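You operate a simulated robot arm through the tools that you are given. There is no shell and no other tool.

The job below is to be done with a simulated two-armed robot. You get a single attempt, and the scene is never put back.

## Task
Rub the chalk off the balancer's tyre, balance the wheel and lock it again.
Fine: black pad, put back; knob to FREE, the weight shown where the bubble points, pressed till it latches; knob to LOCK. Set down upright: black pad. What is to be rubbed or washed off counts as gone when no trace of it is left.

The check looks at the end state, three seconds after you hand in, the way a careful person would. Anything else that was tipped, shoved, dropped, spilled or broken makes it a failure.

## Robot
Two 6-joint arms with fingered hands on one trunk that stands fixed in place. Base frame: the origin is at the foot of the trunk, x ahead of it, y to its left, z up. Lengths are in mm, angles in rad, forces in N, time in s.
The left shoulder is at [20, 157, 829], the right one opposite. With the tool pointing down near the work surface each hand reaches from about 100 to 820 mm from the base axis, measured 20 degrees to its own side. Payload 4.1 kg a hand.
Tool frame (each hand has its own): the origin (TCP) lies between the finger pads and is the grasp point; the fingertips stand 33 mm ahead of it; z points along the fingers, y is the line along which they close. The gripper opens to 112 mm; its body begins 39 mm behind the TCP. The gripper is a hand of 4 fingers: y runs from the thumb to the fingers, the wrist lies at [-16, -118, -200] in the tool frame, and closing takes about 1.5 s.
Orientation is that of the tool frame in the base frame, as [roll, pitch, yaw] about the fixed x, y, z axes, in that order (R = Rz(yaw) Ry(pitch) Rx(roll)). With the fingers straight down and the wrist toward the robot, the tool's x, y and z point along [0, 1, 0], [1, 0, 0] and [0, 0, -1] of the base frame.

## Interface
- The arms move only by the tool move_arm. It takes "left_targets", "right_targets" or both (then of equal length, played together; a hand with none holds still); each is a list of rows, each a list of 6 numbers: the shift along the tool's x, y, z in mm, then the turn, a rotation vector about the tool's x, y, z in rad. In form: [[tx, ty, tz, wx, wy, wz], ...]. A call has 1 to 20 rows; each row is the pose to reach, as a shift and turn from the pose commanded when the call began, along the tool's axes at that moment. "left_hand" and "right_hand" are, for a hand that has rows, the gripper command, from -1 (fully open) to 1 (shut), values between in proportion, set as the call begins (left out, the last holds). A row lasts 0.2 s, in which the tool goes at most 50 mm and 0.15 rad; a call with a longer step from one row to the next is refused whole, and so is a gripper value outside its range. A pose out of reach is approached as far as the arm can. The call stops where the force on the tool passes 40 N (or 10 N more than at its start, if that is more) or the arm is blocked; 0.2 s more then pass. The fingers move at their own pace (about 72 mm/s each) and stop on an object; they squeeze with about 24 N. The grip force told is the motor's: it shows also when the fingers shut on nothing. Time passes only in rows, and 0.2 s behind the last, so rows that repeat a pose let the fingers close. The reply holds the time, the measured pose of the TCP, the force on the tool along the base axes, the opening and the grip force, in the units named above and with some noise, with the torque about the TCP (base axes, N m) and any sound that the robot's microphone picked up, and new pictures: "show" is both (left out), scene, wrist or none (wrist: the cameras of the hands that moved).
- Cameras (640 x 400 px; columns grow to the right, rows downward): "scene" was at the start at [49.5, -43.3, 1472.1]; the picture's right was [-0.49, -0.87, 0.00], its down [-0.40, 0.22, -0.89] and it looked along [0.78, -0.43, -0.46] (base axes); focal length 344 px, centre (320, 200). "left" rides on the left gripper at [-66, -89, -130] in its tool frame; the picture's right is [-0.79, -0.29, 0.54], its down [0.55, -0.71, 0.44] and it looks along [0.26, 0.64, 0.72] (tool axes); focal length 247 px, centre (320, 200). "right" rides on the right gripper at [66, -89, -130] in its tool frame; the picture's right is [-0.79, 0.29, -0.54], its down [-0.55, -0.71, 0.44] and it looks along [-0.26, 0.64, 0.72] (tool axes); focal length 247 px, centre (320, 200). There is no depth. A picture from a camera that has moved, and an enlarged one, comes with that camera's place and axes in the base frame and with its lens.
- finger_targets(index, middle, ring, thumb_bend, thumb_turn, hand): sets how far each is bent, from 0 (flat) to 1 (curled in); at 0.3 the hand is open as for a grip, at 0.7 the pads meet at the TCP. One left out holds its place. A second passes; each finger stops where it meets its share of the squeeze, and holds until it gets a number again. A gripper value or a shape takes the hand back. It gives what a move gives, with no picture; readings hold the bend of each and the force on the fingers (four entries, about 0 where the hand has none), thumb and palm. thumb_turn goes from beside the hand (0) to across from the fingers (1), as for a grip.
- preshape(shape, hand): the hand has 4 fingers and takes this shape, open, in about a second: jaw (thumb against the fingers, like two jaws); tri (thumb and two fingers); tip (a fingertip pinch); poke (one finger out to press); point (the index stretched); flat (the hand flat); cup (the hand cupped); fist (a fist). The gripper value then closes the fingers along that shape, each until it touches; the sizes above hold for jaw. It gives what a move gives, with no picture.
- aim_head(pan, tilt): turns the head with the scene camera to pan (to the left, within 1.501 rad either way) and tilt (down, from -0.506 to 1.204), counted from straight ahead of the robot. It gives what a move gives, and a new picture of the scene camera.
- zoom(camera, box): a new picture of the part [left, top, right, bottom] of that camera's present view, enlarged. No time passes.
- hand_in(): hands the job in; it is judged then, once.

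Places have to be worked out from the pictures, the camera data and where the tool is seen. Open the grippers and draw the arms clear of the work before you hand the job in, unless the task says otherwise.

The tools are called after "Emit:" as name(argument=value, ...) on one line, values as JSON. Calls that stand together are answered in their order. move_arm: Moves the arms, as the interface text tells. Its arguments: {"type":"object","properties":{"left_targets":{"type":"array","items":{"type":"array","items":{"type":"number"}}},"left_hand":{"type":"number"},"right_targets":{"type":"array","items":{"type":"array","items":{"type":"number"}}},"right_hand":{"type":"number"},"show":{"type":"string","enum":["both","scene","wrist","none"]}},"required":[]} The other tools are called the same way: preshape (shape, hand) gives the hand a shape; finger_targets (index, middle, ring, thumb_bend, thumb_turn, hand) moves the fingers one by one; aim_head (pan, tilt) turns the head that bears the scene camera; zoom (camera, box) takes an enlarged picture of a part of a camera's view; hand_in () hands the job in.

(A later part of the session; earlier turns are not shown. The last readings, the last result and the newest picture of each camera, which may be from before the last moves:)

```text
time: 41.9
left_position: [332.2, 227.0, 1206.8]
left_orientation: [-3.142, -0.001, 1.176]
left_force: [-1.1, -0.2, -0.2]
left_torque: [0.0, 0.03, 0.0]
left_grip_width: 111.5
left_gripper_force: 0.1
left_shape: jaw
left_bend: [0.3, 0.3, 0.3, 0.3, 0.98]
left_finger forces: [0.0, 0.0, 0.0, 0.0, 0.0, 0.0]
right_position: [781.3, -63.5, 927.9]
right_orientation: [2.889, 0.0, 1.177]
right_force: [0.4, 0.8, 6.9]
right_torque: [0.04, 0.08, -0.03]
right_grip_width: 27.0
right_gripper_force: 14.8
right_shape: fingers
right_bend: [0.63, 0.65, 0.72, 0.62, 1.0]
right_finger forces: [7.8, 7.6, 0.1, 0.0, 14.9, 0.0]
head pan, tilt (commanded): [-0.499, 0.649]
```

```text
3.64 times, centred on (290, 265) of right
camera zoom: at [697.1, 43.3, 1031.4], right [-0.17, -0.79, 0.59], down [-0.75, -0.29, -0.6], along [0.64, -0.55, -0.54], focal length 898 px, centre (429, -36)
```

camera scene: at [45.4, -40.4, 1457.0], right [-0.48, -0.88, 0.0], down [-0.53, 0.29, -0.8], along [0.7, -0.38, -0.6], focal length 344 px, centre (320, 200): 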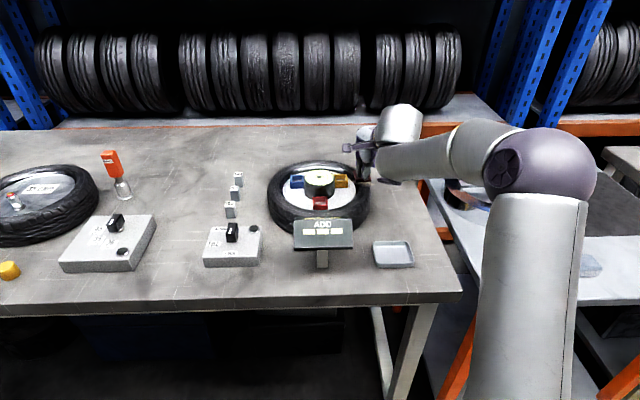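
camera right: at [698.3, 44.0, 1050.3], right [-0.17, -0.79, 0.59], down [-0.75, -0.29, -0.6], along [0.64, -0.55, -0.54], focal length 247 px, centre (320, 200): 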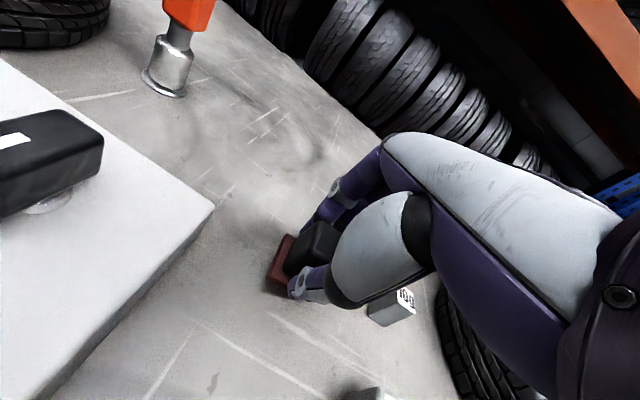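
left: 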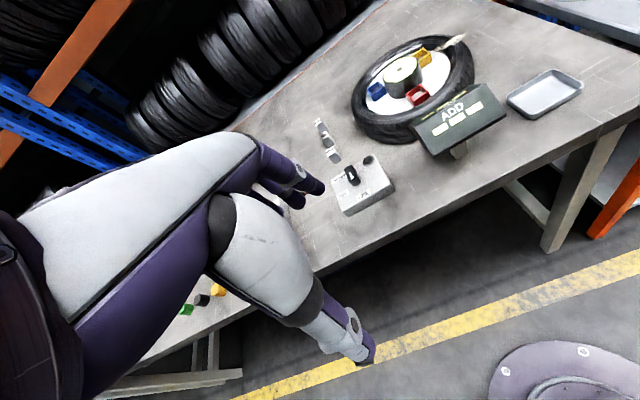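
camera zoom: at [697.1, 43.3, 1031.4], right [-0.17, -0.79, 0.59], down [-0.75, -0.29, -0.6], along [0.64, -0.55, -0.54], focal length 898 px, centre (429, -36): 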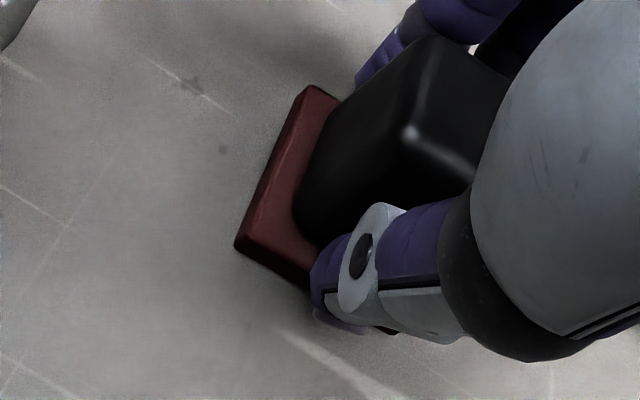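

Seated with about 7 N. Now I release evenly.

Emit:
finger_targets(hand="right", index=0.47, middle=0.47, ring=0.47, thumb_bend=0.45)

Emit:
zoom(camera="right", box=[220, 190, 360, 330])

```text
time: 42.9
left_position: [333.4, 226.0, 1207.1]
left_orientation: [3.141, 0.0, 1.175]
left_force: [-0.9, 0.3, 0.7]
left_torque: [0.0, -0.01, 0.0]
left_grip_width: 111.5
left_gripper_force: 0.0
left_shape: jaw
left_bend: [0.3, 0.3, 0.3, 0.3, 0.98]
left_finger forces: [0.0, 0.0, 0.1, 0.0, 0.1, 0.1]
right_position: [782.5, -64.0, 926.8]
right_orientation: [2.891, 0.001, 1.176]
right_force: [0.4, 0.5, 1.8]
right_torque: [0.01, 0.04, 0.01]
right_grip_width: 66.6
right_gripper_force: 1.1
right_shape: fingers
right_bend: [0.47, 0.47, 0.47, 0.46, 1.0]
right_finger forces: [0.0, 0.1, 0.0, 0.0, 2.2, 0.1]
head pan, tilt (commanded): [-0.499, 0.649]
```

```text
2.86 times, centred on (290, 260) of right
camera zoom: at [697.1, 43.4, 1030.3], right [-0.17, -0.79, 0.59], down [-0.75, -0.29, -0.6], along [0.64, -0.55, -0.54], focal length 706 px, centre (406, 29)
```

zoom: 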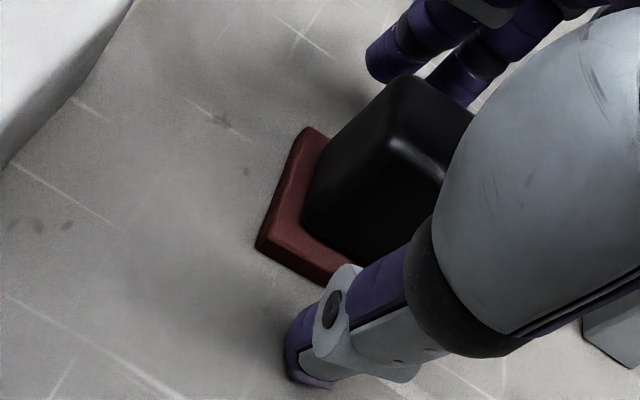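

The pad stands upright and the thumb just brushes the table. I'll retrace the approach upward, away from the pad.

Emit:
move_arm(right_targets=[[1, 5.7, -11, 0, 0, 0], [2, 11.5, -22, 0, 0, 0], [2.9, 17.2, -34, 0, 0, 0], [2.9, 22, -54, 0, 0, 0], [-20, 15, -90, 0, 0, 0], [-50, 5, -125, 0, 0, 0], [-80, -10, -155, 0, 0, 0]])

Emit:
zoom(camera="right", box=[160, 150, 360, 330])

```text
time: 44.5
left_position: [333.7, 227.6, 1205.8]
left_orientation: [3.14, 0.0, 1.176]
left_force: [0.1, -0.1, 0.3]
left_torque: [-0.01, 0.02, -0.04]
left_grip_width: 111.6
left_gripper_force: 0.0
left_shape: jaw
left_bend: [0.3, 0.3, 0.3, 0.3, 0.98]
left_finger forces: [0.1, 0.1, 0.0, 0.0, 0.1, 0.0]
right_position: [705.3, -119.1, 1074.3]
right_orientation: [2.892, 0.0, 1.177]
right_force: [0.4, 0.6, -0.3]
right_torque: [0.02, 0.02, 0.01]
right_grip_width: 68.3
right_gripper_force: 0.1
right_shape: fingers
right_bend: [0.47, 0.47, 0.47, 0.45, 0.99]
right_finger forces: [0.1, 0.0, 0.0, 0.1, 0.0, 0.0]
head pan, tilt (commanded): [-0.499, 0.649]
camera scene: at [46.4, -40.1, 1456.9], right [-0.48, -0.88, 0.0], down [-0.53, 0.29, -0.8], along [0.7, -0.38, -0.6], focal length 344 px, centre (320, 200)
camera right: at [621.1, -12.0, 1178.2], right [-0.17, -0.79, 0.59], down [-0.75, -0.29, -0.6], along [0.64, -0.55, -0.54], focal length 247 px, centre (320, 200)
```

scene: 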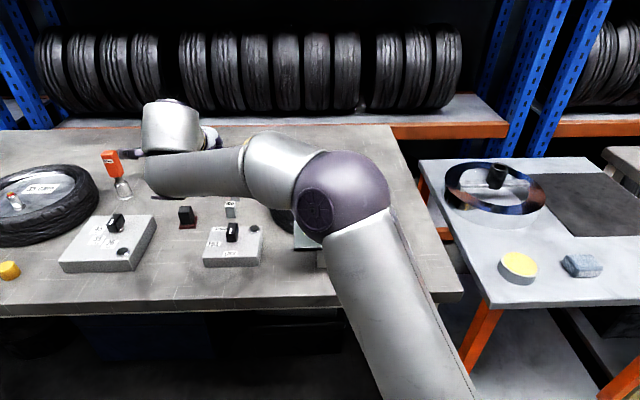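
right: 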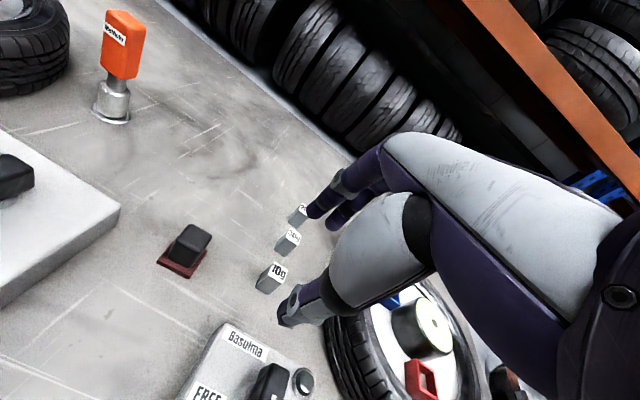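

```text
2.22 times, centred on (260, 240) of right
camera zoom: at [621.1, -12.0, 1178.2], right [-0.17, -0.79, 0.59], down [-0.75, -0.29, -0.6], along [0.64, -0.55, -0.54], focal length 549 px, centre (453, 111)
```

zoom: 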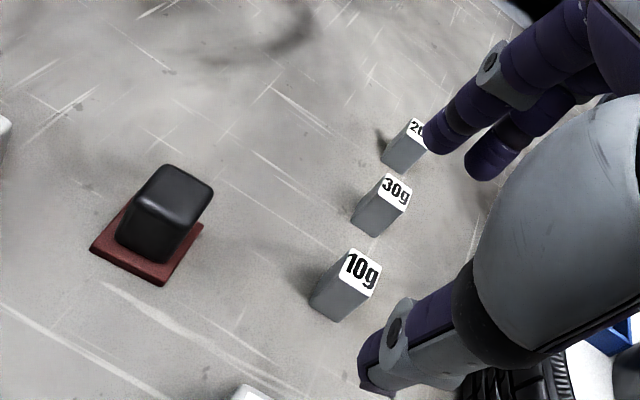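

The pad is back upright within a few millimetres of where it stood. Next is the knob: its axis is near (642,-140), its top z≈941, pointing ~155° (LOCK), with FREE near 87°. I'll level the hand and move it high above the knob.

Emit:
move_arm(right_targets=[[-21.8, -26, 0.5, 0.125, 0, 0], [-43.6, -52, 1.1, 0.25, 0, 0], [-43.6, -52, 1.1, 0.25, 0, 0]], show="wrist")

Emit:
zoom(camera="right", box=[100, 180, 340, 400])

```text
time: 45.3
left_position: [333.8, 226.6, 1206.2]
left_orientation: [3.141, -0.001, 1.174]
left_force: [-1.0, 0.6, 0.4]
left_torque: [-0.01, 0.0, 0.02]
left_grip_width: 111.7
left_gripper_force: 0.2
left_shape: jaw
left_bend: [0.3, 0.3, 0.3, 0.3, 0.98]
left_finger forces: [0.0, 0.0, 0.0, 0.0, 0.0, 0.0]
right_position: [642.2, -138.1, 1062.9]
right_orientation: [3.14, 0.001, 1.176]
right_force: [0.3, -1.6, 0.9]
right_torque: [-0.01, 0.03, 0.0]
right_grip_width: 68.2
right_gripper_force: 0.1
right_shape: fingers
right_bend: [0.47, 0.47, 0.47, 0.45, 0.99]
right_finger forces: [0.0, 0.0, 0.0, 0.1, 0.1, 0.0]
head pan, tilt (commanded): [-0.499, 0.649]
camera right: at [585.1, -43.0, 1192.3], right [-0.04, -0.84, 0.54], down [-0.87, -0.24, -0.44], along [0.49, -0.48, -0.72], focal length 247 px, centre (320, 200)
```

right: 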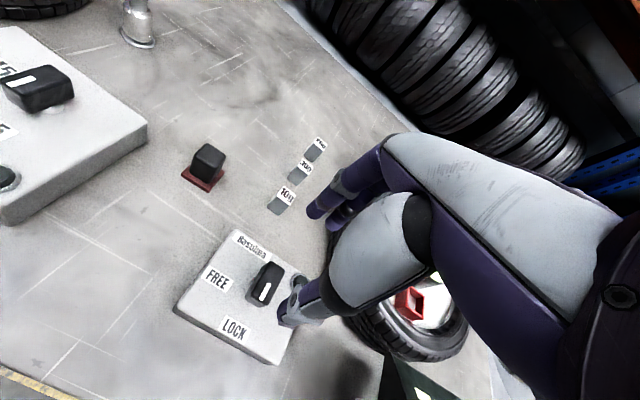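

```text
1.82 times, centred on (220, 290) of right
camera zoom: at [585.1, -43.0, 1192.3], right [-0.04, -0.84, 0.54], down [-0.87, -0.24, -0.44], along [0.49, -0.48, -0.72], focal length 449 px, centre (502, 36)
```

zoom: 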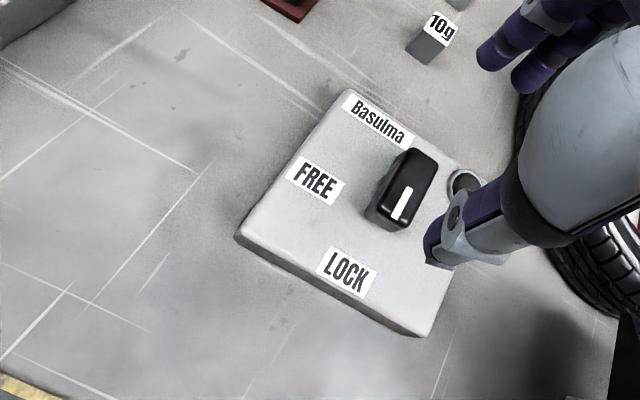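

A good overhead view of the control box. I'll zoom tightly to get the knob axis and pointer angle.

Emit:
zoom(camera="right", box=[170, 220, 310, 370])

```text
2.67 times, centred on (240, 295) of right
camera zoom: at [585.1, -43.0, 1192.3], right [-0.04, -0.84, 0.54], down [-0.87, -0.24, -0.44], along [0.49, -0.48, -0.72], focal length 659 px, centre (533, -53)
```

zoom: 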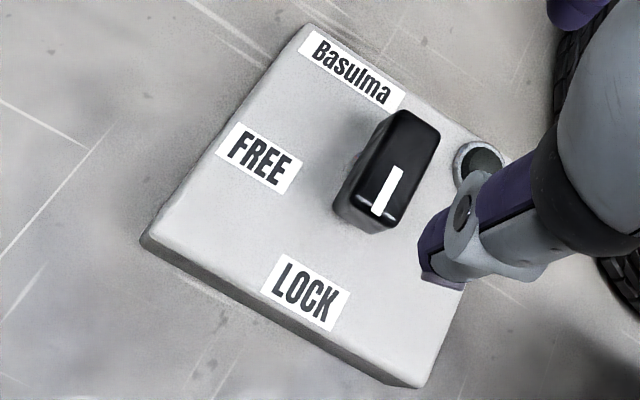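

The knob axis is near (639,-142), pointer about 158°, FREE about 70° clockwise of it. I'll curl the ring finger out of the way, then turn the hand 1.58 rad so the jaw lies across the knob.

Emit:
finger_targets(hand="right", index=0.5, middle=0.5, ring=1.0, thumb_bend=0.5, thumb_turn=1.0)

Emit:
move_arm(right_targets=[[0, 0, 0, 0, 0, -0.14], [0, 0, 0, 0, 0, -0.28], [0, 0, 0, 0, 0, -0.42], [0, 0, 0, 0, 0, -0.56], [0, 0, 0, 0, 0, -0.7], [0, 0, 0, 0, 0, -0.84], [-1, 0, 0, 0, 0, -0.98], [-2, 0, 0, 0, 0, -1.12], [-3, -0.5, 0, 0, 0, -1.26], [-4, -1, 0, 0, 0, -1.4], [-4.8, -1.2, 0, 0, 0, -1.5], [-4.8, -1.2, 0, 0, 0, -1.58]])

```text
time: 46.3
left_position: [333.9, 226.6, 1205.9]
left_orientation: [3.141, 0.001, 1.175]
left_force: [0.5, 0.4, -0.2]
left_torque: [0.01, -0.04, 0.0]
left_grip_width: 111.5
left_gripper_force: 0.1
left_shape: jaw
left_bend: [0.3, 0.3, 0.3, 0.3, 0.98]
left_finger forces: [0.0, 0.1, 0.1, 0.0, 0.0, 0.0]
right_position: [642.5, -138.6, 1063.0]
right_orientation: [3.141, 0.001, 1.175]
right_force: [-0.4, -0.9, 0.0]
right_torque: [-0.01, -0.03, -0.01]
right_grip_width: 57.9
right_gripper_force: 0.0
right_shape: fingers
right_bend: [0.5, 0.5, 1.0, 0.5, 1.0]
right_finger forces: [0.0, 0.0, 0.0, 0.1, 0.0, 0.1]
head pan, tilt (commanded): [-0.499, 0.649]
```

```text
time: 48.9
left_position: [332.7, 226.3, 1206.7]
left_orientation: [3.141, 0.0, 1.175]
left_force: [0.8, -0.2, -0.2]
left_torque: [0.03, -0.06, 0.01]
left_grip_width: 111.8
left_gripper_force: 0.0
left_shape: jaw
left_bend: [0.3, 0.3, 0.3, 0.3, 0.98]
left_finger forces: [0.0, 0.0, 0.0, 0.0, 0.1, 0.0]
right_position: [638.7, -143.5, 1060.6]
right_orientation: [3.14, 0.003, 2.757]
right_force: [-0.9, 0.1, 0.9]
right_torque: [-0.03, -0.03, 0.0]
right_grip_width: 58.0
right_gripper_force: 0.1
right_shape: fingers
right_bend: [0.5, 0.5, 1.0, 0.5, 1.0]
right_finger forces: [0.1, 0.0, 0.0, 0.0, 0.1, 0.2]
head pan, tilt (commanded): [-0.499, 0.649]
camera scene: at [45.5, -40.5, 1457.0], right [-0.48, -0.88, 0.0], down [-0.53, 0.29, -0.8], along [0.7, -0.38, -0.6], focal length 344 px, centre (320, 200)
camera right: at [545.1, -200.9, 1190.4], right [0.84, -0.03, 0.54], down [0.25, -0.87, -0.44], along [0.48, 0.5, -0.72], focal length 247 px, centre (320, 200)
```

scene: 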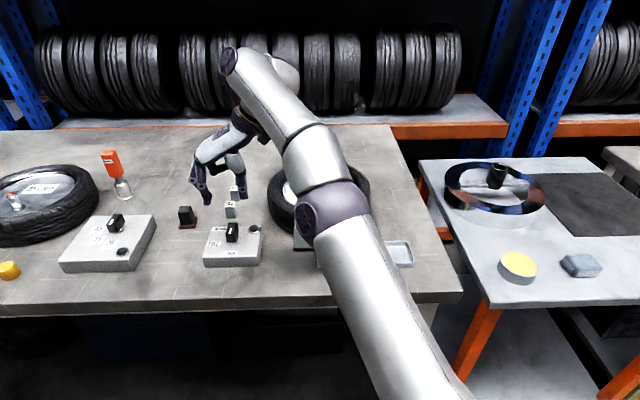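
right: 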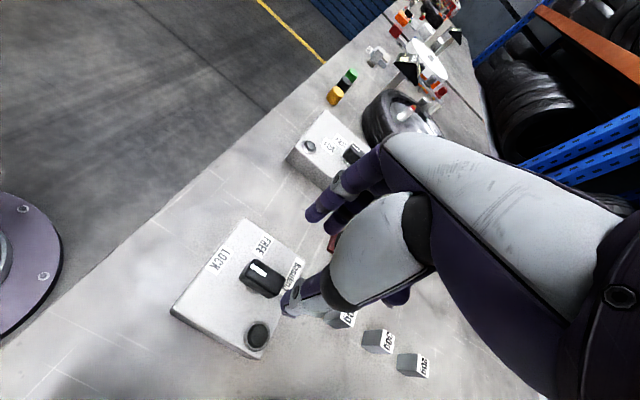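

The hand is turned (yaw 2.757) and the knob projects where expected. A zoom to check alignment before descending.

Emit:
zoom(camera="right", box=[190, 210, 330, 350])

```text
2.86 times, centred on (260, 280) of right
camera zoom: at [545.1, -200.9, 1190.4], right [0.84, -0.03, 0.54], down [0.25, -0.87, -0.44], along [0.48, 0.5, -0.72], focal length 706 px, centre (491, -29)
```

zoom: 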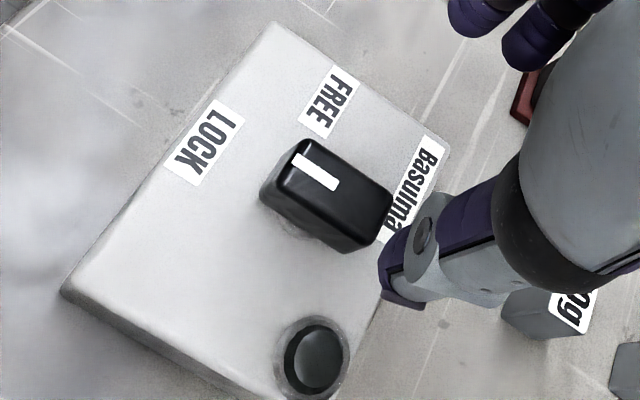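

The knob lies across the jaw at about 156°, close to the hand's axis. I'll descend to z≈955 with a 3 mm correction.

Emit:
move_arm(right_targets=[[0, 1, 35, 0, 0, 0], [0, 2, 70, 0, 0, 0], [0, 3.3, 95, 0, 0, 0], [0, 3.3, 105, 0, 0, 0]])

Emit:
zoom(camera="right", box=[220, 170, 380, 330])

Emit:
zoom(camera="scene", box=[190, 190, 270, 270])

```text
time: 49.9
left_position: [333.1, 227.6, 1207.2]
left_orientation: [-3.141, 0.001, 1.174]
left_force: [0.5, -0.2, 0.0]
left_torque: [0.0, -0.01, 0.02]
left_grip_width: 111.9
left_gripper_force: 0.1
left_shape: jaw
left_bend: [0.3, 0.3, 0.3, 0.3, 0.98]
left_finger forces: [0.0, 0.1, 0.0, 0.0, 0.1, 0.0]
right_position: [640.5, -139.8, 955.9]
right_orientation: [3.141, 0.001, 2.756]
right_force: [0.4, -0.4, 0.4]
right_torque: [-0.01, -0.02, -0.02]
right_grip_width: 57.8
right_gripper_force: 0.1
right_shape: fingers
right_bend: [0.5, 0.5, 1.0, 0.5, 1.0]
right_finger forces: [0.0, 0.1, 0.0, 0.0, 0.1, 0.1]
head pan, tilt (commanded): [-0.499, 0.649]
camera scene: at [45.7, -40.4, 1457.0], right [-0.48, -0.88, 0.0], down [-0.53, 0.29, -0.8], along [0.7, -0.38, -0.6], focal length 344 px, centre (320, 200)
camera right: at [545.4, -197.7, 1085.8], right [0.84, -0.03, 0.54], down [0.25, -0.87, -0.44], along [0.48, 0.5, -0.72], focal length 247 px, centre (320, 200)
```

scene: 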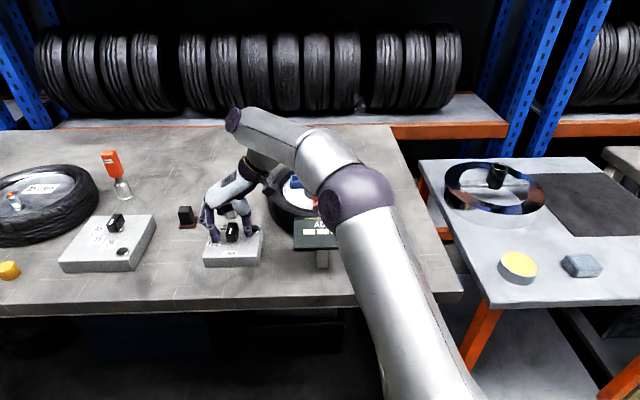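
right: 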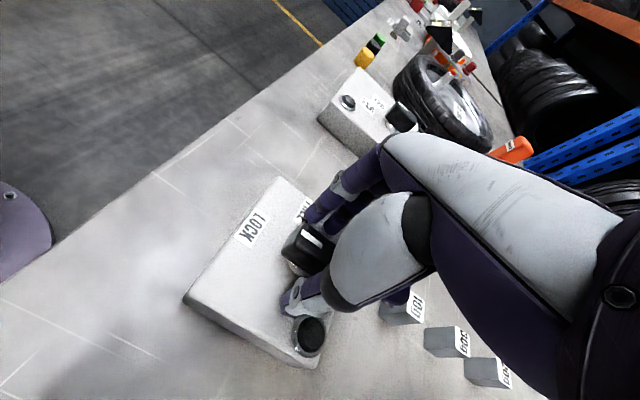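

```text
2.50 times, centred on (300, 250) of right
camera zoom: at [545.4, -197.7, 1085.8], right [0.84, -0.03, 0.54], down [0.25, -0.87, -0.44], along [0.48, 0.5, -0.72], focal length 617 px, centre (370, 75)
```

zoom: 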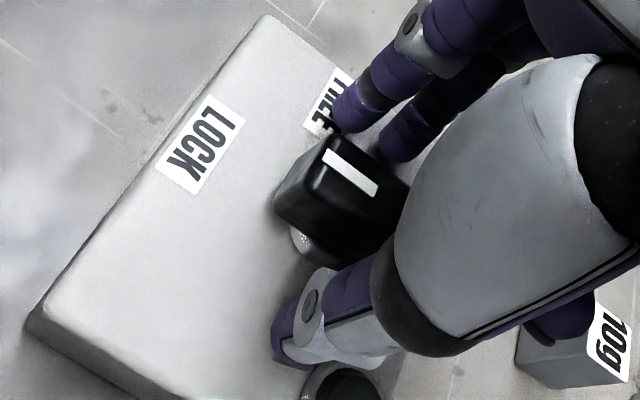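

```text
5.00 times, centred on (230, 230) of scene
camera zoom: at [45.7, -40.4, 1457.0], right [-0.48, -0.88, 0.0], down [-0.53, 0.29, -0.8], along [0.7, -0.38, -0.6], focal length 1718 px, centre (770, 50)
```

zoom: 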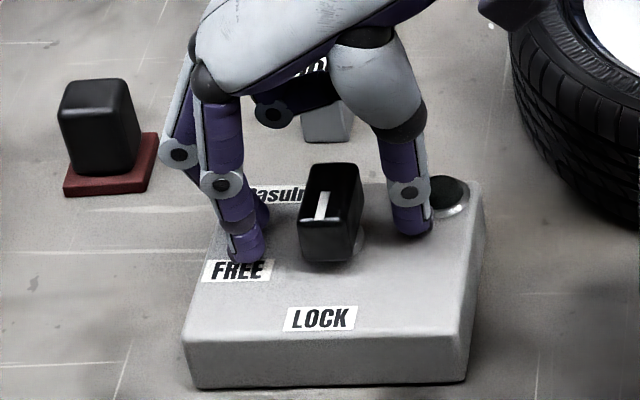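

The jaw straddles the knob with clear room to the button and label. Down 6 mm more, then close on the knob.

Emit:
move_arm(right_targets=[[0, 0, 3, 0, 0, 0], [0, 0, 6, 0, 0, 0]], show="none")

Emit:
finger_targets(hand="right", index=0.72, middle=0.72, thumb_bend=0.72)

Emit:
zoom(camera="right", box=[220, 170, 380, 330])

Emit:
zoom(camera="scene", box=[190, 190, 270, 270])

```text
time: 50.5
left_position: [333.3, 226.7, 1207.0]
left_orientation: [-3.141, -0.001, 1.177]
left_force: [0.5, -0.1, -0.7]
left_torque: [0.0, -0.02, 0.03]
left_grip_width: 111.9
left_gripper_force: 0.0
left_shape: jaw
left_bend: [0.3, 0.3, 0.3, 0.3, 0.98]
left_finger forces: [0.0, 0.0, 0.0, 0.0, 0.0, 0.0]
right_position: [642.7, -139.8, 952.3]
right_orientation: [3.139, 0.004, 2.756]
right_force: [-0.5, 0.2, 15.2]
right_torque: [0.49, -0.29, 0.09]
right_grip_width: 57.9
right_gripper_force: 7.3
right_shape: fingers
right_bend: [0.5, 0.49, 1.0, 0.5, 1.0]
right_finger forces: [0.1, 14.3, 0.1, 0.0, 0.0, 0.0]
head pan, tilt (commanded): [-0.499, 0.649]
```

```text
time: 51.5
left_position: [333.4, 228.1, 1207.1]
left_orientation: [3.141, 0.0, 1.174]
left_force: [0.6, 0.4, 0.6]
left_torque: [0.04, -0.01, 0.02]
left_grip_width: 111.8
left_gripper_force: 0.1
left_shape: jaw
left_bend: [0.3, 0.3, 0.3, 0.3, 0.98]
left_finger forces: [0.0, 0.0, 0.1, 0.1, 0.0, 0.0]
right_position: [641.1, -139.9, 949.6]
right_orientation: [3.14, 0.004, 2.756]
right_force: [1.8, 1.0, 22.5]
right_torque: [0.13, -0.13, -0.06]
right_grip_width: 19.2
right_gripper_force: 17.2
right_shape: fingers
right_bend: [0.63, 0.56, 1.0, 0.65, 1.0]
right_finger forces: [8.7, 9.2, 0.0, 0.1, 15.8, 0.0]
head pan, tilt (commanded): [-0.499, 0.649]
```

```text
2.50 times, centred on (300, 250) of right
camera zoom: at [545.9, -197.7, 1080.5], right [0.84, -0.03, 0.54], down [0.25, -0.87, -0.44], along [0.48, 0.5, -0.72], focal length 617 px, centre (370, 75)
```

zoom: 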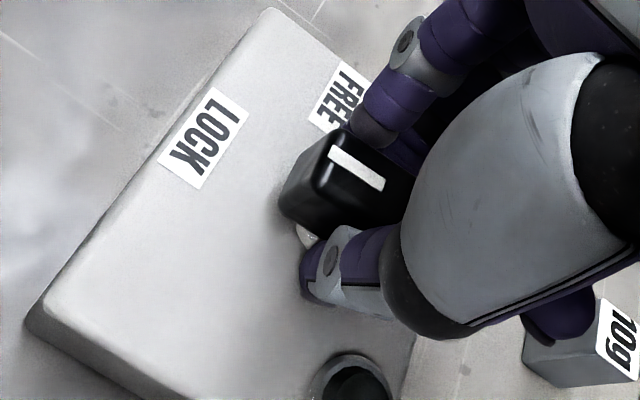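

```text
5.00 times, centred on (230, 230) of scene
camera zoom: at [45.2, -40.3, 1457.0], right [-0.48, -0.88, 0.0], down [-0.53, 0.29, -0.8], along [0.7, -0.38, -0.6], focal length 1718 px, centre (770, 50)
```

zoom: 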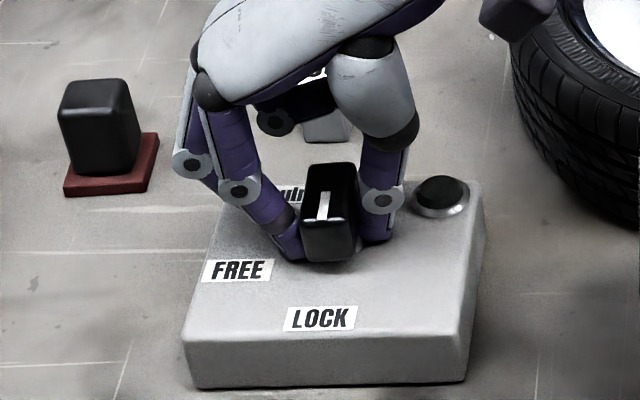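

The knob is gripped, but a fingertip presses the box (22 N). I'll ease up 4 mm before turning.

Emit:
move_arm(right_targets=[[0, 0, -2, 0, 0, 0], [0, 0, -4, 0, 0, 0]], show="none")

```text
time: 52.1
left_position: [332.5, 227.0, 1207.8]
left_orientation: [-3.14, 0.001, 1.174]
left_force: [0.5, -1.0, -1.6]
left_torque: [0.01, -0.04, -0.02]
left_grip_width: 111.7
left_gripper_force: 0.1
left_shape: jaw
left_bend: [0.3, 0.3, 0.3, 0.3, 0.98]
left_finger forces: [0.0, 0.1, 0.1, 0.0, 0.0, 0.0]
right_position: [641.9, -140.1, 950.8]
right_orientation: [-3.137, -0.003, 2.757]
right_force: [0.6, -0.8, 3.7]
right_torque: [0.01, -0.06, -0.05]
right_grip_width: 19.7
right_gripper_force: 9.1
right_shape: fingers
right_bend: [0.63, 0.58, 1.0, 0.65, 1.0]
right_finger forces: [8.7, 0.1, 0.0, 0.1, 9.5, 0.0]
head pan, tilt (commanded): [-0.499, 0.649]
```

Vertical load is gone; the middle finger lost contact, so I'll re-close it for a firm two-finger hold.

Emit:
finger_targets(hand="right", index=0.75, middle=0.75, thumb_bend=0.75)

```text
time: 53.1
left_position: [333.4, 227.0, 1205.8]
left_orientation: [3.141, 0.001, 1.173]
left_force: [-0.1, 0.9, -0.2]
left_torque: [-0.01, 0.01, 0.01]
left_grip_width: 111.6
left_gripper_force: 0.0
left_shape: jaw
left_bend: [0.3, 0.3, 0.3, 0.3, 0.98]
left_finger forces: [0.0, 0.0, 0.0, 0.0, 0.0, 0.0]
right_position: [642.2, -139.7, 952.7]
right_orientation: [-3.139, -0.003, 2.756]
right_force: [0.2, -0.9, -11.9]
right_torque: [-0.02, 0.03, 0.05]
right_grip_width: 19.2
right_gripper_force: 14.3
right_shape: fingers
right_bend: [0.63, 0.66, 1.0, 0.65, 1.0]
right_finger forces: [7.1, 6.5, 0.1, 0.0, 14.3, 0.1]
head pan, tilt (commanded): [-0.499, 0.649]
```

Firm grip: index 7, middle 6.5, thumb 14 N. Now I turn the knob clockwise, first part way.

Emit:
move_arm(right_targets=[[0, 0, 0, 0, 0, 0.1], [0, 0, 0, 0, 0, 0.2], [0, 0, 0, 0, 0, 0.3], [0, 0, 0, 0, 0, 0.4], [0, 0, 0, 0, 0, 0.5], [0, 0, 0, 0, 0, 0.6]], show="wrist")

Emit:
zoom(camera="scene", box=[190, 190, 270, 270])

```text
time: 54.5
left_position: [333.7, 226.5, 1207.1]
left_orientation: [-3.141, 0.0, 1.174]
left_force: [-0.8, -1.0, 0.5]
left_torque: [0.01, -0.01, -0.01]
left_grip_width: 111.5
left_gripper_force: 0.0
left_shape: jaw
left_bend: [0.3, 0.3, 0.3, 0.3, 0.98]
left_finger forces: [0.0, 0.0, 0.1, 0.1, 0.0, 0.1]
right_position: [643.1, -140.6, 953.3]
right_orientation: [3.141, -0.003, 2.155]
right_force: [-1.2, -3.1, -14.1]
right_torque: [-0.07, 0.0, 0.05]
right_grip_width: 19.2
right_gripper_force: 12.8
right_shape: fingers
right_bend: [0.64, 0.66, 1.0, 0.64, 1.0]
right_finger forces: [5.7, 6.1, 0.0, 0.0, 14.8, 0.1]
head pan, tilt (commanded): [-0.499, 0.649]
camera right: at [531.4, -134.7, 1083.1], right [0.68, -0.5, 0.54], down [-0.29, -0.85, -0.44], along [0.68, 0.14, -0.72], focal length 247 px, centre (320, 200)
```

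right: 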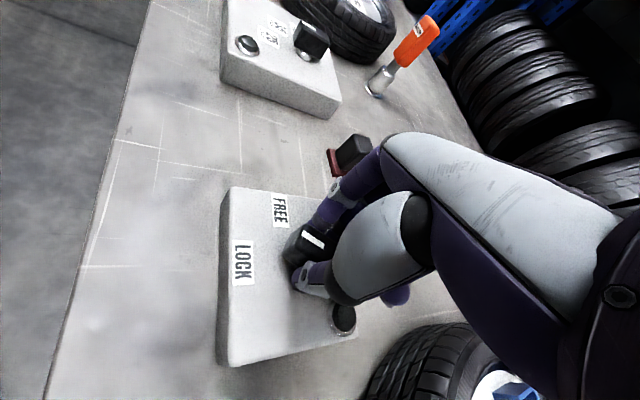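

```text
5.00 times, centred on (230, 230) of scene
camera zoom: at [46.2, -40.7, 1456.9], right [-0.48, -0.88, 0.0], down [-0.53, 0.29, -0.8], along [0.7, -0.38, -0.6], focal length 1718 px, centre (770, 50)
```

zoom: 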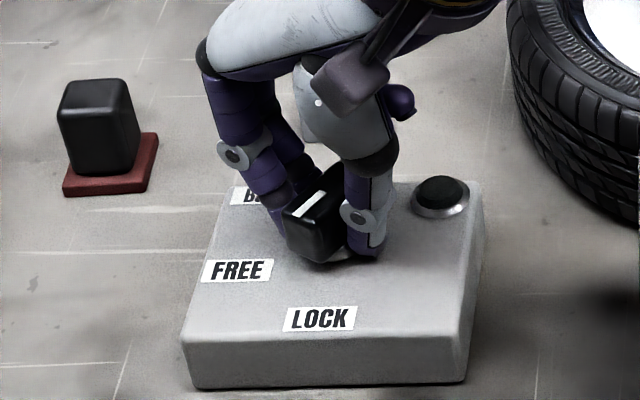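

The knob is turning with the hand. I'll continue to about 1.2 rad in total.

Emit:
move_arm(right_targets=[[0, 0, 0.5, 0, 0, 0.1], [0, 0, 1, 0, 0, 0.2], [0, 0, 1.5, 0, 0, 0.3], [0, 0, 2, 0, 0, 0.4], [0, 0, 2, 0, 0, 0.5], [0, 0, 2, 0, 0, 0.6]], show="both")

Emit:
zoom(camera="scene", box=[190, 190, 270, 270])

Emit:
zoom(camera="scene", box=[270, 150, 390, 270])

```text
time: 55.9
left_position: [333.0, 225.4, 1206.1]
left_orientation: [3.141, -0.001, 1.176]
left_force: [0.0, -1.1, -0.2]
left_torque: [-0.02, -0.02, -0.01]
left_grip_width: 111.8
left_gripper_force: 0.1
left_shape: jaw
left_bend: [0.3, 0.3, 0.3, 0.3, 0.98]
left_finger forces: [0.0, 0.0, 0.1, 0.1, 0.0, 0.1]
right_position: [642.0, -141.2, 953.1]
right_orientation: [3.14, 0.0, 1.555]
right_force: [1.1, -7.9, -1.4]
right_torque: [-0.22, 0.01, 0.05]
right_grip_width: 19.2
right_gripper_force: 15.9
right_shape: fingers
right_bend: [0.64, 0.66, 1.0, 0.64, 1.0]
right_finger forces: [6.6, 9.1, 0.1, 0.1, 16.0, 0.0]
head pan, tilt (commanded): [-0.499, 0.649]
camera scene: at [45.9, -40.8, 1456.9], right [-0.48, -0.88, 0.0], down [-0.53, 0.29, -0.8], along [0.7, -0.38, -0.6], focal length 344 px, centre (320, 200)
camera right: at [553.4, -73.4, 1082.0], right [0.27, -0.8, 0.54], down [-0.72, -0.54, -0.44], along [0.64, -0.27, -0.72], focal length 247 px, centre (320, 200)
```

scene: 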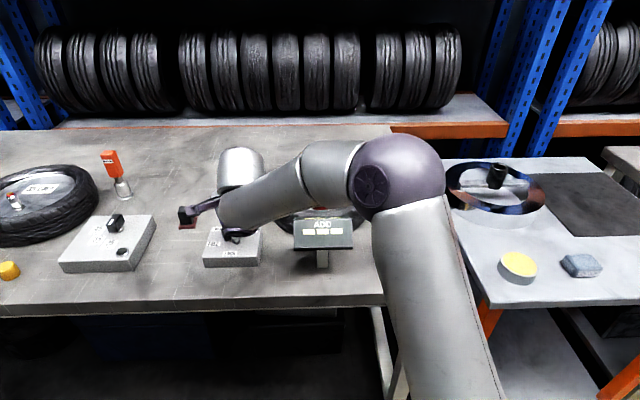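
right: 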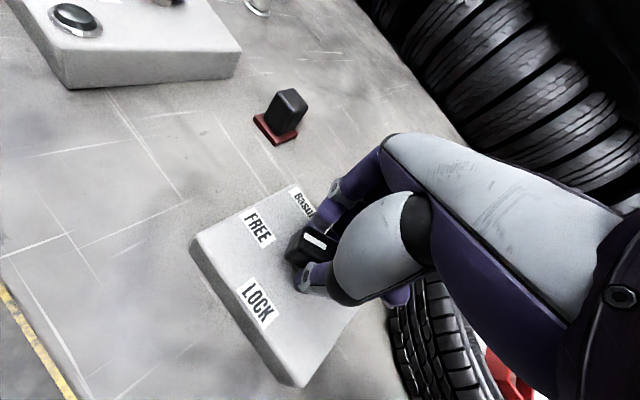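

```text
5.00 times, centred on (230, 230) of scene
camera zoom: at [45.9, -40.8, 1456.9], right [-0.48, -0.88, 0.0], down [-0.53, 0.29, -0.8], along [0.7, -0.38, -0.6], focal length 1718 px, centre (770, 50)
```

zoom: 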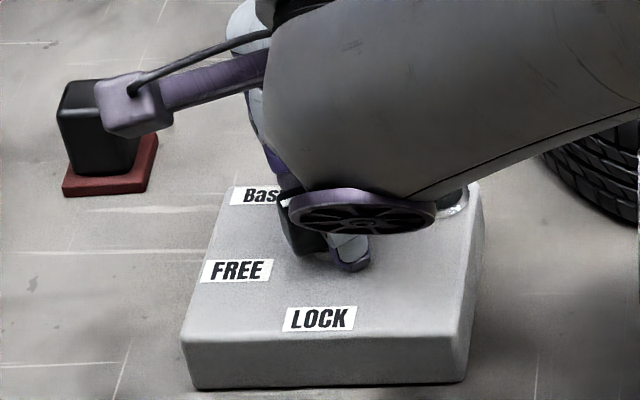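

```text
3.33 times, centred on (330, 210) of scene
camera zoom: at [45.9, -40.8, 1456.9], right [-0.48, -0.88, 0.0], down [-0.53, 0.29, -0.8], along [0.7, -0.38, -0.6], focal length 1146 px, centre (287, 167)
```

zoom: 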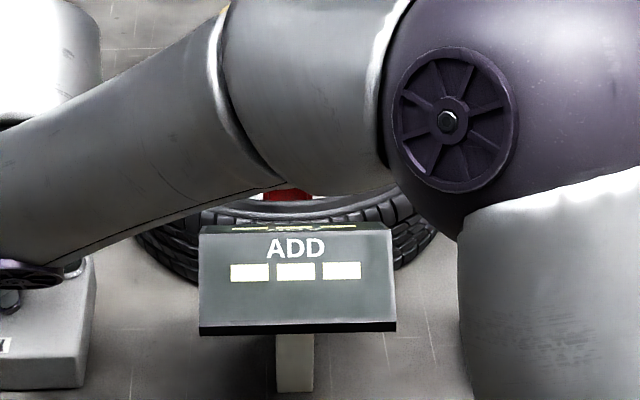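

The hand is at yaw 1.555 (total 1.2 rad); the display is still blank. I'll zoom on the knob to see the pointer relative to FREE.

Emit:
zoom(camera="right", box=[180, 170, 380, 330])

```text
2.50 times, centred on (280, 250) of right
camera zoom: at [553.4, -73.4, 1082.0], right [0.27, -0.8, 0.54], down [-0.72, -0.54, -0.44], along [0.64, -0.27, -0.72], focal length 617 px, centre (420, 75)
```

zoom: 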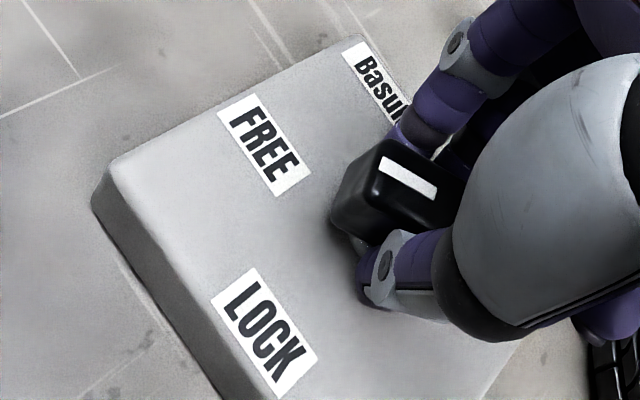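

The pointer sits at about 93° versus FREE at about 85–87°. A little more turn, about 0.12 rad, then check the display.

Emit:
move_arm(right_targets=[[0, 0, 0, 0, 0, 0.06], [0, 0, 0, 0, 0, 0.12], [0, 0, 0, 0, 0, 0.12]], show="scene")

Emit:
zoom(camera="scene", box=[270, 150, 390, 270])

Emit:
zoom(camera="right", box=[180, 170, 380, 330])

```text
time: 56.7
left_position: [334.5, 226.5, 1205.8]
left_orientation: [3.141, 0.002, 1.176]
left_force: [-0.3, -0.8, -0.4]
left_torque: [-0.01, 0.02, 0.03]
left_grip_width: 111.7
left_gripper_force: 0.0
left_shape: jaw
left_bend: [0.3, 0.3, 0.3, 0.3, 0.98]
left_finger forces: [0.1, 0.0, 0.1, 0.1, 0.0, 0.0]
right_position: [642.2, -141.3, 952.7]
right_orientation: [3.141, 0.001, 1.434]
right_force: [2.3, -8.5, 2.9]
right_torque: [-0.25, -0.02, 0.0]
right_grip_width: 19.2
right_gripper_force: 15.9
right_shape: fingers
right_bend: [0.64, 0.66, 1.0, 0.65, 1.0]
right_finger forces: [7.7, 9.7, 0.0, 0.1, 15.5, 0.0]
head pan, tilt (commanded): [-0.499, 0.649]
camera scene: at [45.8, -40.8, 1456.9], right [-0.48, -0.88, 0.0], down [-0.53, 0.29, -0.8], along [0.7, -0.38, -0.6], focal length 344 px, centre (320, 200)
```

scene: 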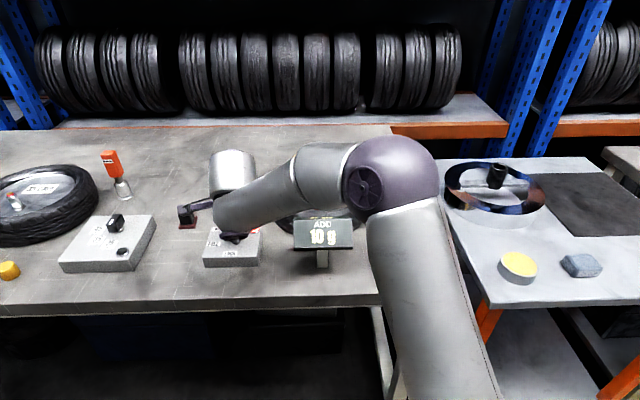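

```text
3.33 times, centred on (330, 210) of scene
camera zoom: at [45.8, -40.8, 1456.9], right [-0.48, -0.88, 0.0], down [-0.53, 0.29, -0.8], along [0.7, -0.38, -0.6], focal length 1146 px, centre (287, 167)
```

zoom: 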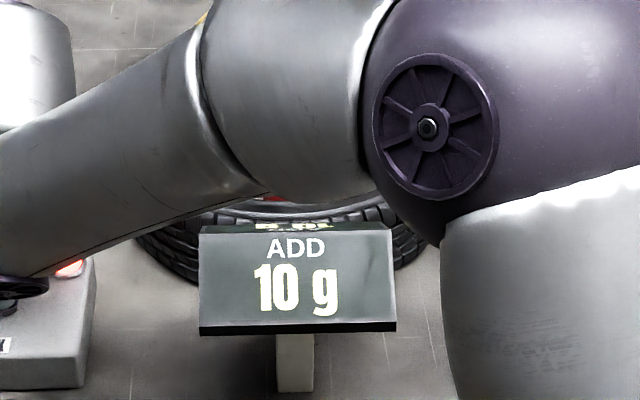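

```text
2.50 times, centred on (280, 250) of right
camera zoom: at [562.1, -63.7, 1081.9], right [0.18, -0.82, 0.54], down [-0.78, -0.45, -0.44], along [0.6, -0.34, -0.72], focal length 617 px, centre (420, 75)
```

zoom: 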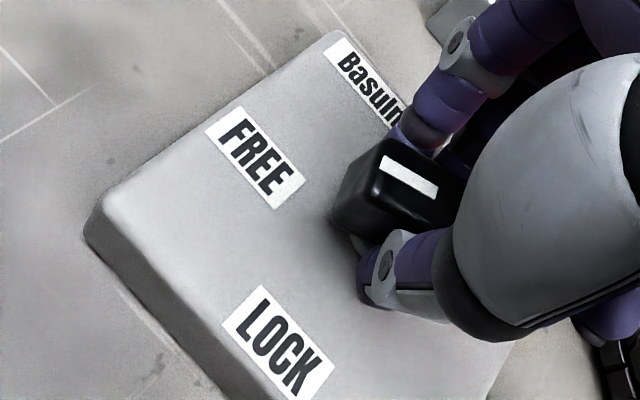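

The display now reads "ADD 10 g" and the lamp is lit, so the knob is on FREE. I'll release the knob gently and rise.

Emit:
finger_targets(hand="right", index=0.55, middle=0.56, thumb_bend=0.55)

Emit:
move_arm(right_targets=[[0, 0, -10, 0, 0, 0], [0, 0, -30, 0, 0, 0], [0, 0, -60, 0, 0, 0], [0, 0, -95, 0, 0, 0], [0, 0, -130, 0, 0, 0]])

Emit:
zoom(camera="scene", box=[190, 150, 400, 270])

```text
time: 57.7
left_position: [333.7, 227.3, 1206.2]
left_orientation: [-3.141, 0.0, 1.175]
left_force: [0.3, -0.6, -0.5]
left_torque: [0.02, -0.01, 0.01]
left_grip_width: 111.7
left_gripper_force: 0.1
left_shape: jaw
left_bend: [0.3, 0.3, 0.3, 0.3, 0.98]
left_finger forces: [0.0, 0.0, 0.0, 0.0, 0.0, 0.0]
right_position: [641.2, -141.5, 951.9]
right_orientation: [3.14, 0.0, 1.437]
right_force: [0.0, 1.5, 4.1]
right_torque: [-0.01, -0.12, 0.03]
right_grip_width: 42.9
right_gripper_force: 2.2
right_shape: fingers
right_bend: [0.55, 0.57, 1.0, 0.55, 1.0]
right_finger forces: [0.8, 3.6, 0.1, 0.0, 0.0, 0.0]
head pan, tilt (commanded): [-0.499, 0.649]
```

```text
time: 58.9
left_position: [332.6, 225.3, 1206.6]
left_orientation: [-3.14, 0.0, 1.175]
left_force: [-0.1, -0.5, 0.8]
left_torque: [0.01, 0.02, -0.03]
left_grip_width: 111.7
left_gripper_force: 0.2
left_shape: jaw
left_bend: [0.3, 0.3, 0.3, 0.3, 0.98]
left_finger forces: [0.0, 0.0, 0.1, 0.0, 0.0, 0.0]
right_position: [643.5, -141.4, 1082.6]
right_orientation: [-3.141, 0.001, 1.437]
right_force: [-0.3, 0.5, 0.1]
right_torque: [0.02, 0.03, 0.0]
right_grip_width: 43.0
right_gripper_force: 0.0
right_shape: fingers
right_bend: [0.55, 0.56, 1.0, 0.55, 1.0]
right_finger forces: [0.0, 0.0, 0.0, 0.1, 0.0, 0.0]
head pan, tilt (commanded): [-0.499, 0.649]
camera scene: at [45.9, -40.5, 1456.9], right [-0.48, -0.88, 0.0], down [-0.53, 0.29, -0.8], along [0.7, -0.38, -0.6], focal length 344 px, centre (320, 200)
camera right: at [563.7, -63.6, 1212.8], right [0.18, -0.82, 0.54], down [-0.78, -0.45, -0.44], along [0.6, -0.34, -0.72], focal length 247 px, centre (320, 200)
```

scene: 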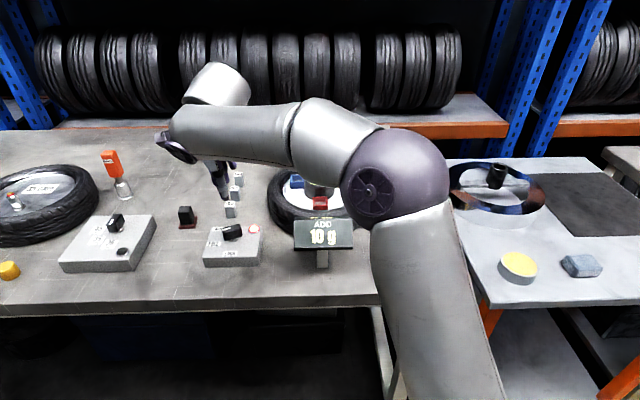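
right: 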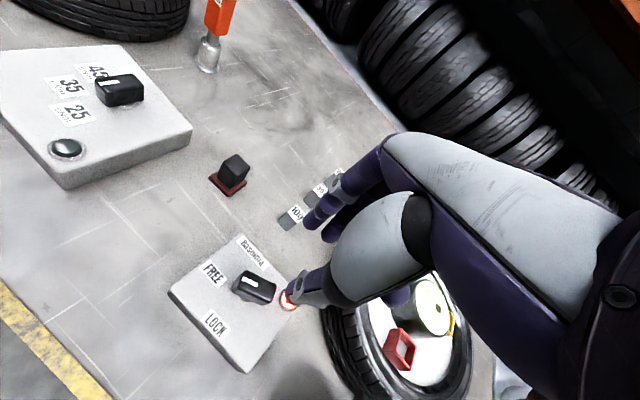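

```text
3.05 times, centred on (295, 210) of scene
camera zoom: at [45.9, -40.5, 1456.9], right [-0.48, -0.88, 0.0], down [-0.53, 0.29, -0.8], along [0.7, -0.38, -0.6], focal length 1047 px, centre (396, 170)
```

zoom: 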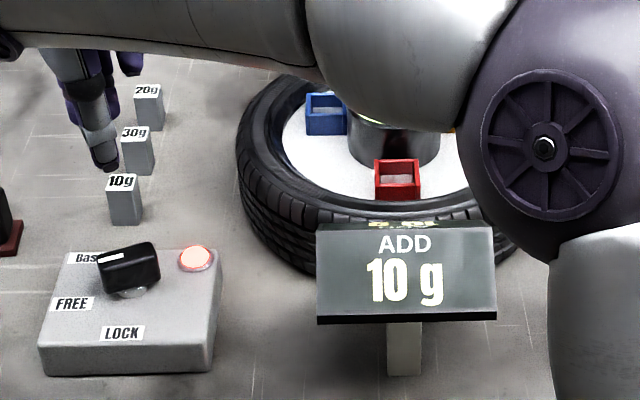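

The knob is released. I'll check the pointer angle and the lamp from the right camera.

Emit:
zoom(camera="right", box=[150, 210, 330, 380])

Emit:
zoom(camera="right", box=[310, 240, 500, 400])

```text
2.35 times, centred on (240, 295) of right
camera zoom: at [563.7, -63.6, 1212.8], right [0.18, -0.82, 0.54], down [-0.78, -0.45, -0.44], along [0.6, -0.34, -0.72], focal length 581 px, centre (508, -24)
```

zoom: 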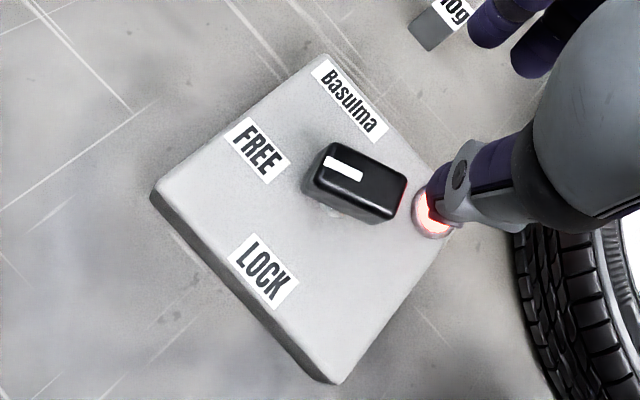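

```text
2.50 times, centred on (405, 320) of right
camera zoom: at [563.7, -63.6, 1212.8], right [0.18, -0.82, 0.54], down [-0.78, -0.45, -0.44], along [0.6, -0.34, -0.72], focal length 617 px, centre (108, -100)
```

zoom: 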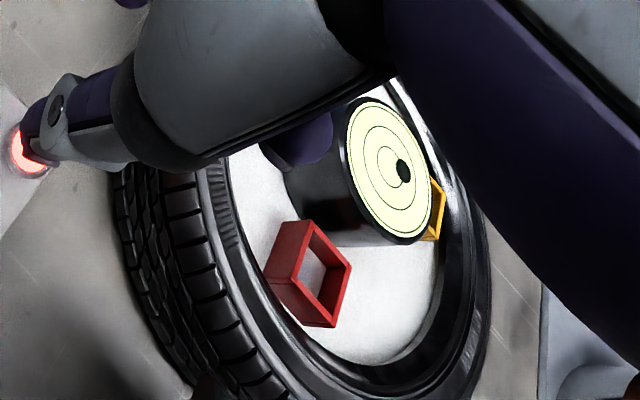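

The pointer faces FREE, the lamp is lit, and the bubble seems displaced, apparently toward yellow. I'll swing the right arm aside to get a clear look at the bubble.

Emit:
move_arm(right_targets=[[-43.4, -4.6, -2, 0, 0, 0.03], [-86.8, -9.2, -4, 0, 0, 0.06], [-130, -13.9, -6, 0, 0, 0.1], [-173.5, -18.5, -8.5, 0, 0, 0.13], [-217, -23, -10.6, 0, 0, 0.16], [-260, -27.8, -12.8, 0, 0, 0.2], [-303.6, -32.4, -15, 0, 0, 0.23], [-347, -37, -17, 0, 0, 0.26]])

Emit:
zoom(camera="scene", box=[260, 150, 380, 230])

Emit:
zoom(camera="right", box=[0, 90, 300, 330])

```text
time: 60.7
left_position: [333.8, 226.9, 1206.2]
left_orientation: [-3.141, 0.0, 1.175]
left_force: [0.8, 0.2, 0.2]
left_torque: [-0.04, 0.0, 0.02]
left_grip_width: 111.8
left_gripper_force: 0.1
left_shape: jaw
left_bend: [0.3, 0.3, 0.3, 0.3, 0.98]
left_finger forces: [0.0, 0.0, 0.0, 0.1, 0.1, 0.0]
right_position: [557.9, -479.0, 1099.0]
right_orientation: [3.14, -0.001, 1.177]
right_force: [-0.1, 0.1, -0.1]
right_torque: [-0.02, -0.01, 0.02]
right_grip_width: 43.1
right_gripper_force: 0.2
right_shape: fingers
right_bend: [0.55, 0.56, 1.0, 0.55, 1.0]
right_finger forces: [0.0, 0.1, 0.0, 0.0, 0.1, 0.0]
head pan, tilt (commanded): [-0.499, 0.649]
camera scene: at [45.9, -40.0, 1457.0], right [-0.48, -0.88, 0.0], down [-0.53, 0.29, -0.8], along [0.7, -0.38, -0.6], focal length 344 px, centre (320, 200)
camera right: at [500.2, -383.4, 1229.4], right [-0.04, -0.84, 0.54], down [-0.87, -0.24, -0.44], along [0.49, -0.49, -0.72], focal length 247 px, centre (320, 200)
```

scene: 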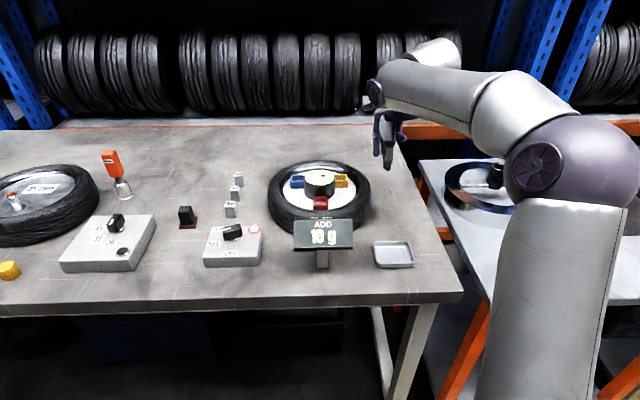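
right: 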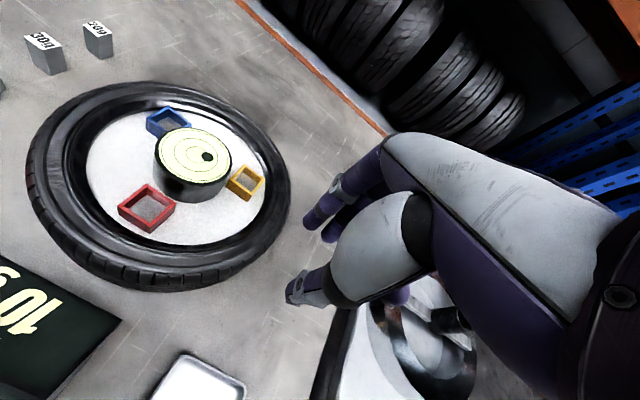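

```text
5.00 times, centred on (320, 190) of scene
camera zoom: at [45.9, -40.0, 1457.0], right [-0.48, -0.88, 0.0], down [-0.53, 0.29, -0.8], along [0.7, -0.38, -0.6], focal length 1718 px, centre (320, 250)
```

zoom: 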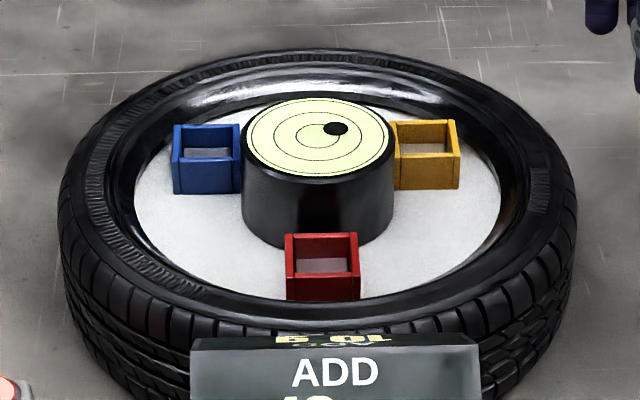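

```text
1.67 times, centred on (150, 210) of right
camera zoom: at [500.2, -383.4, 1229.4], right [-0.04, -0.84, 0.54], down [-0.87, -0.24, -0.44], along [0.49, -0.49, -0.72], focal length 412 px, centre (603, 183)
```

zoom: 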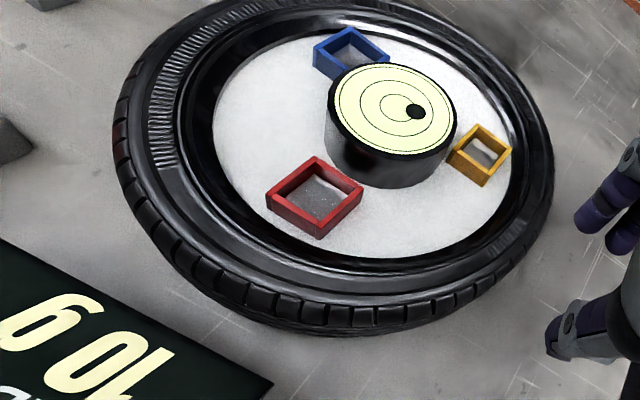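

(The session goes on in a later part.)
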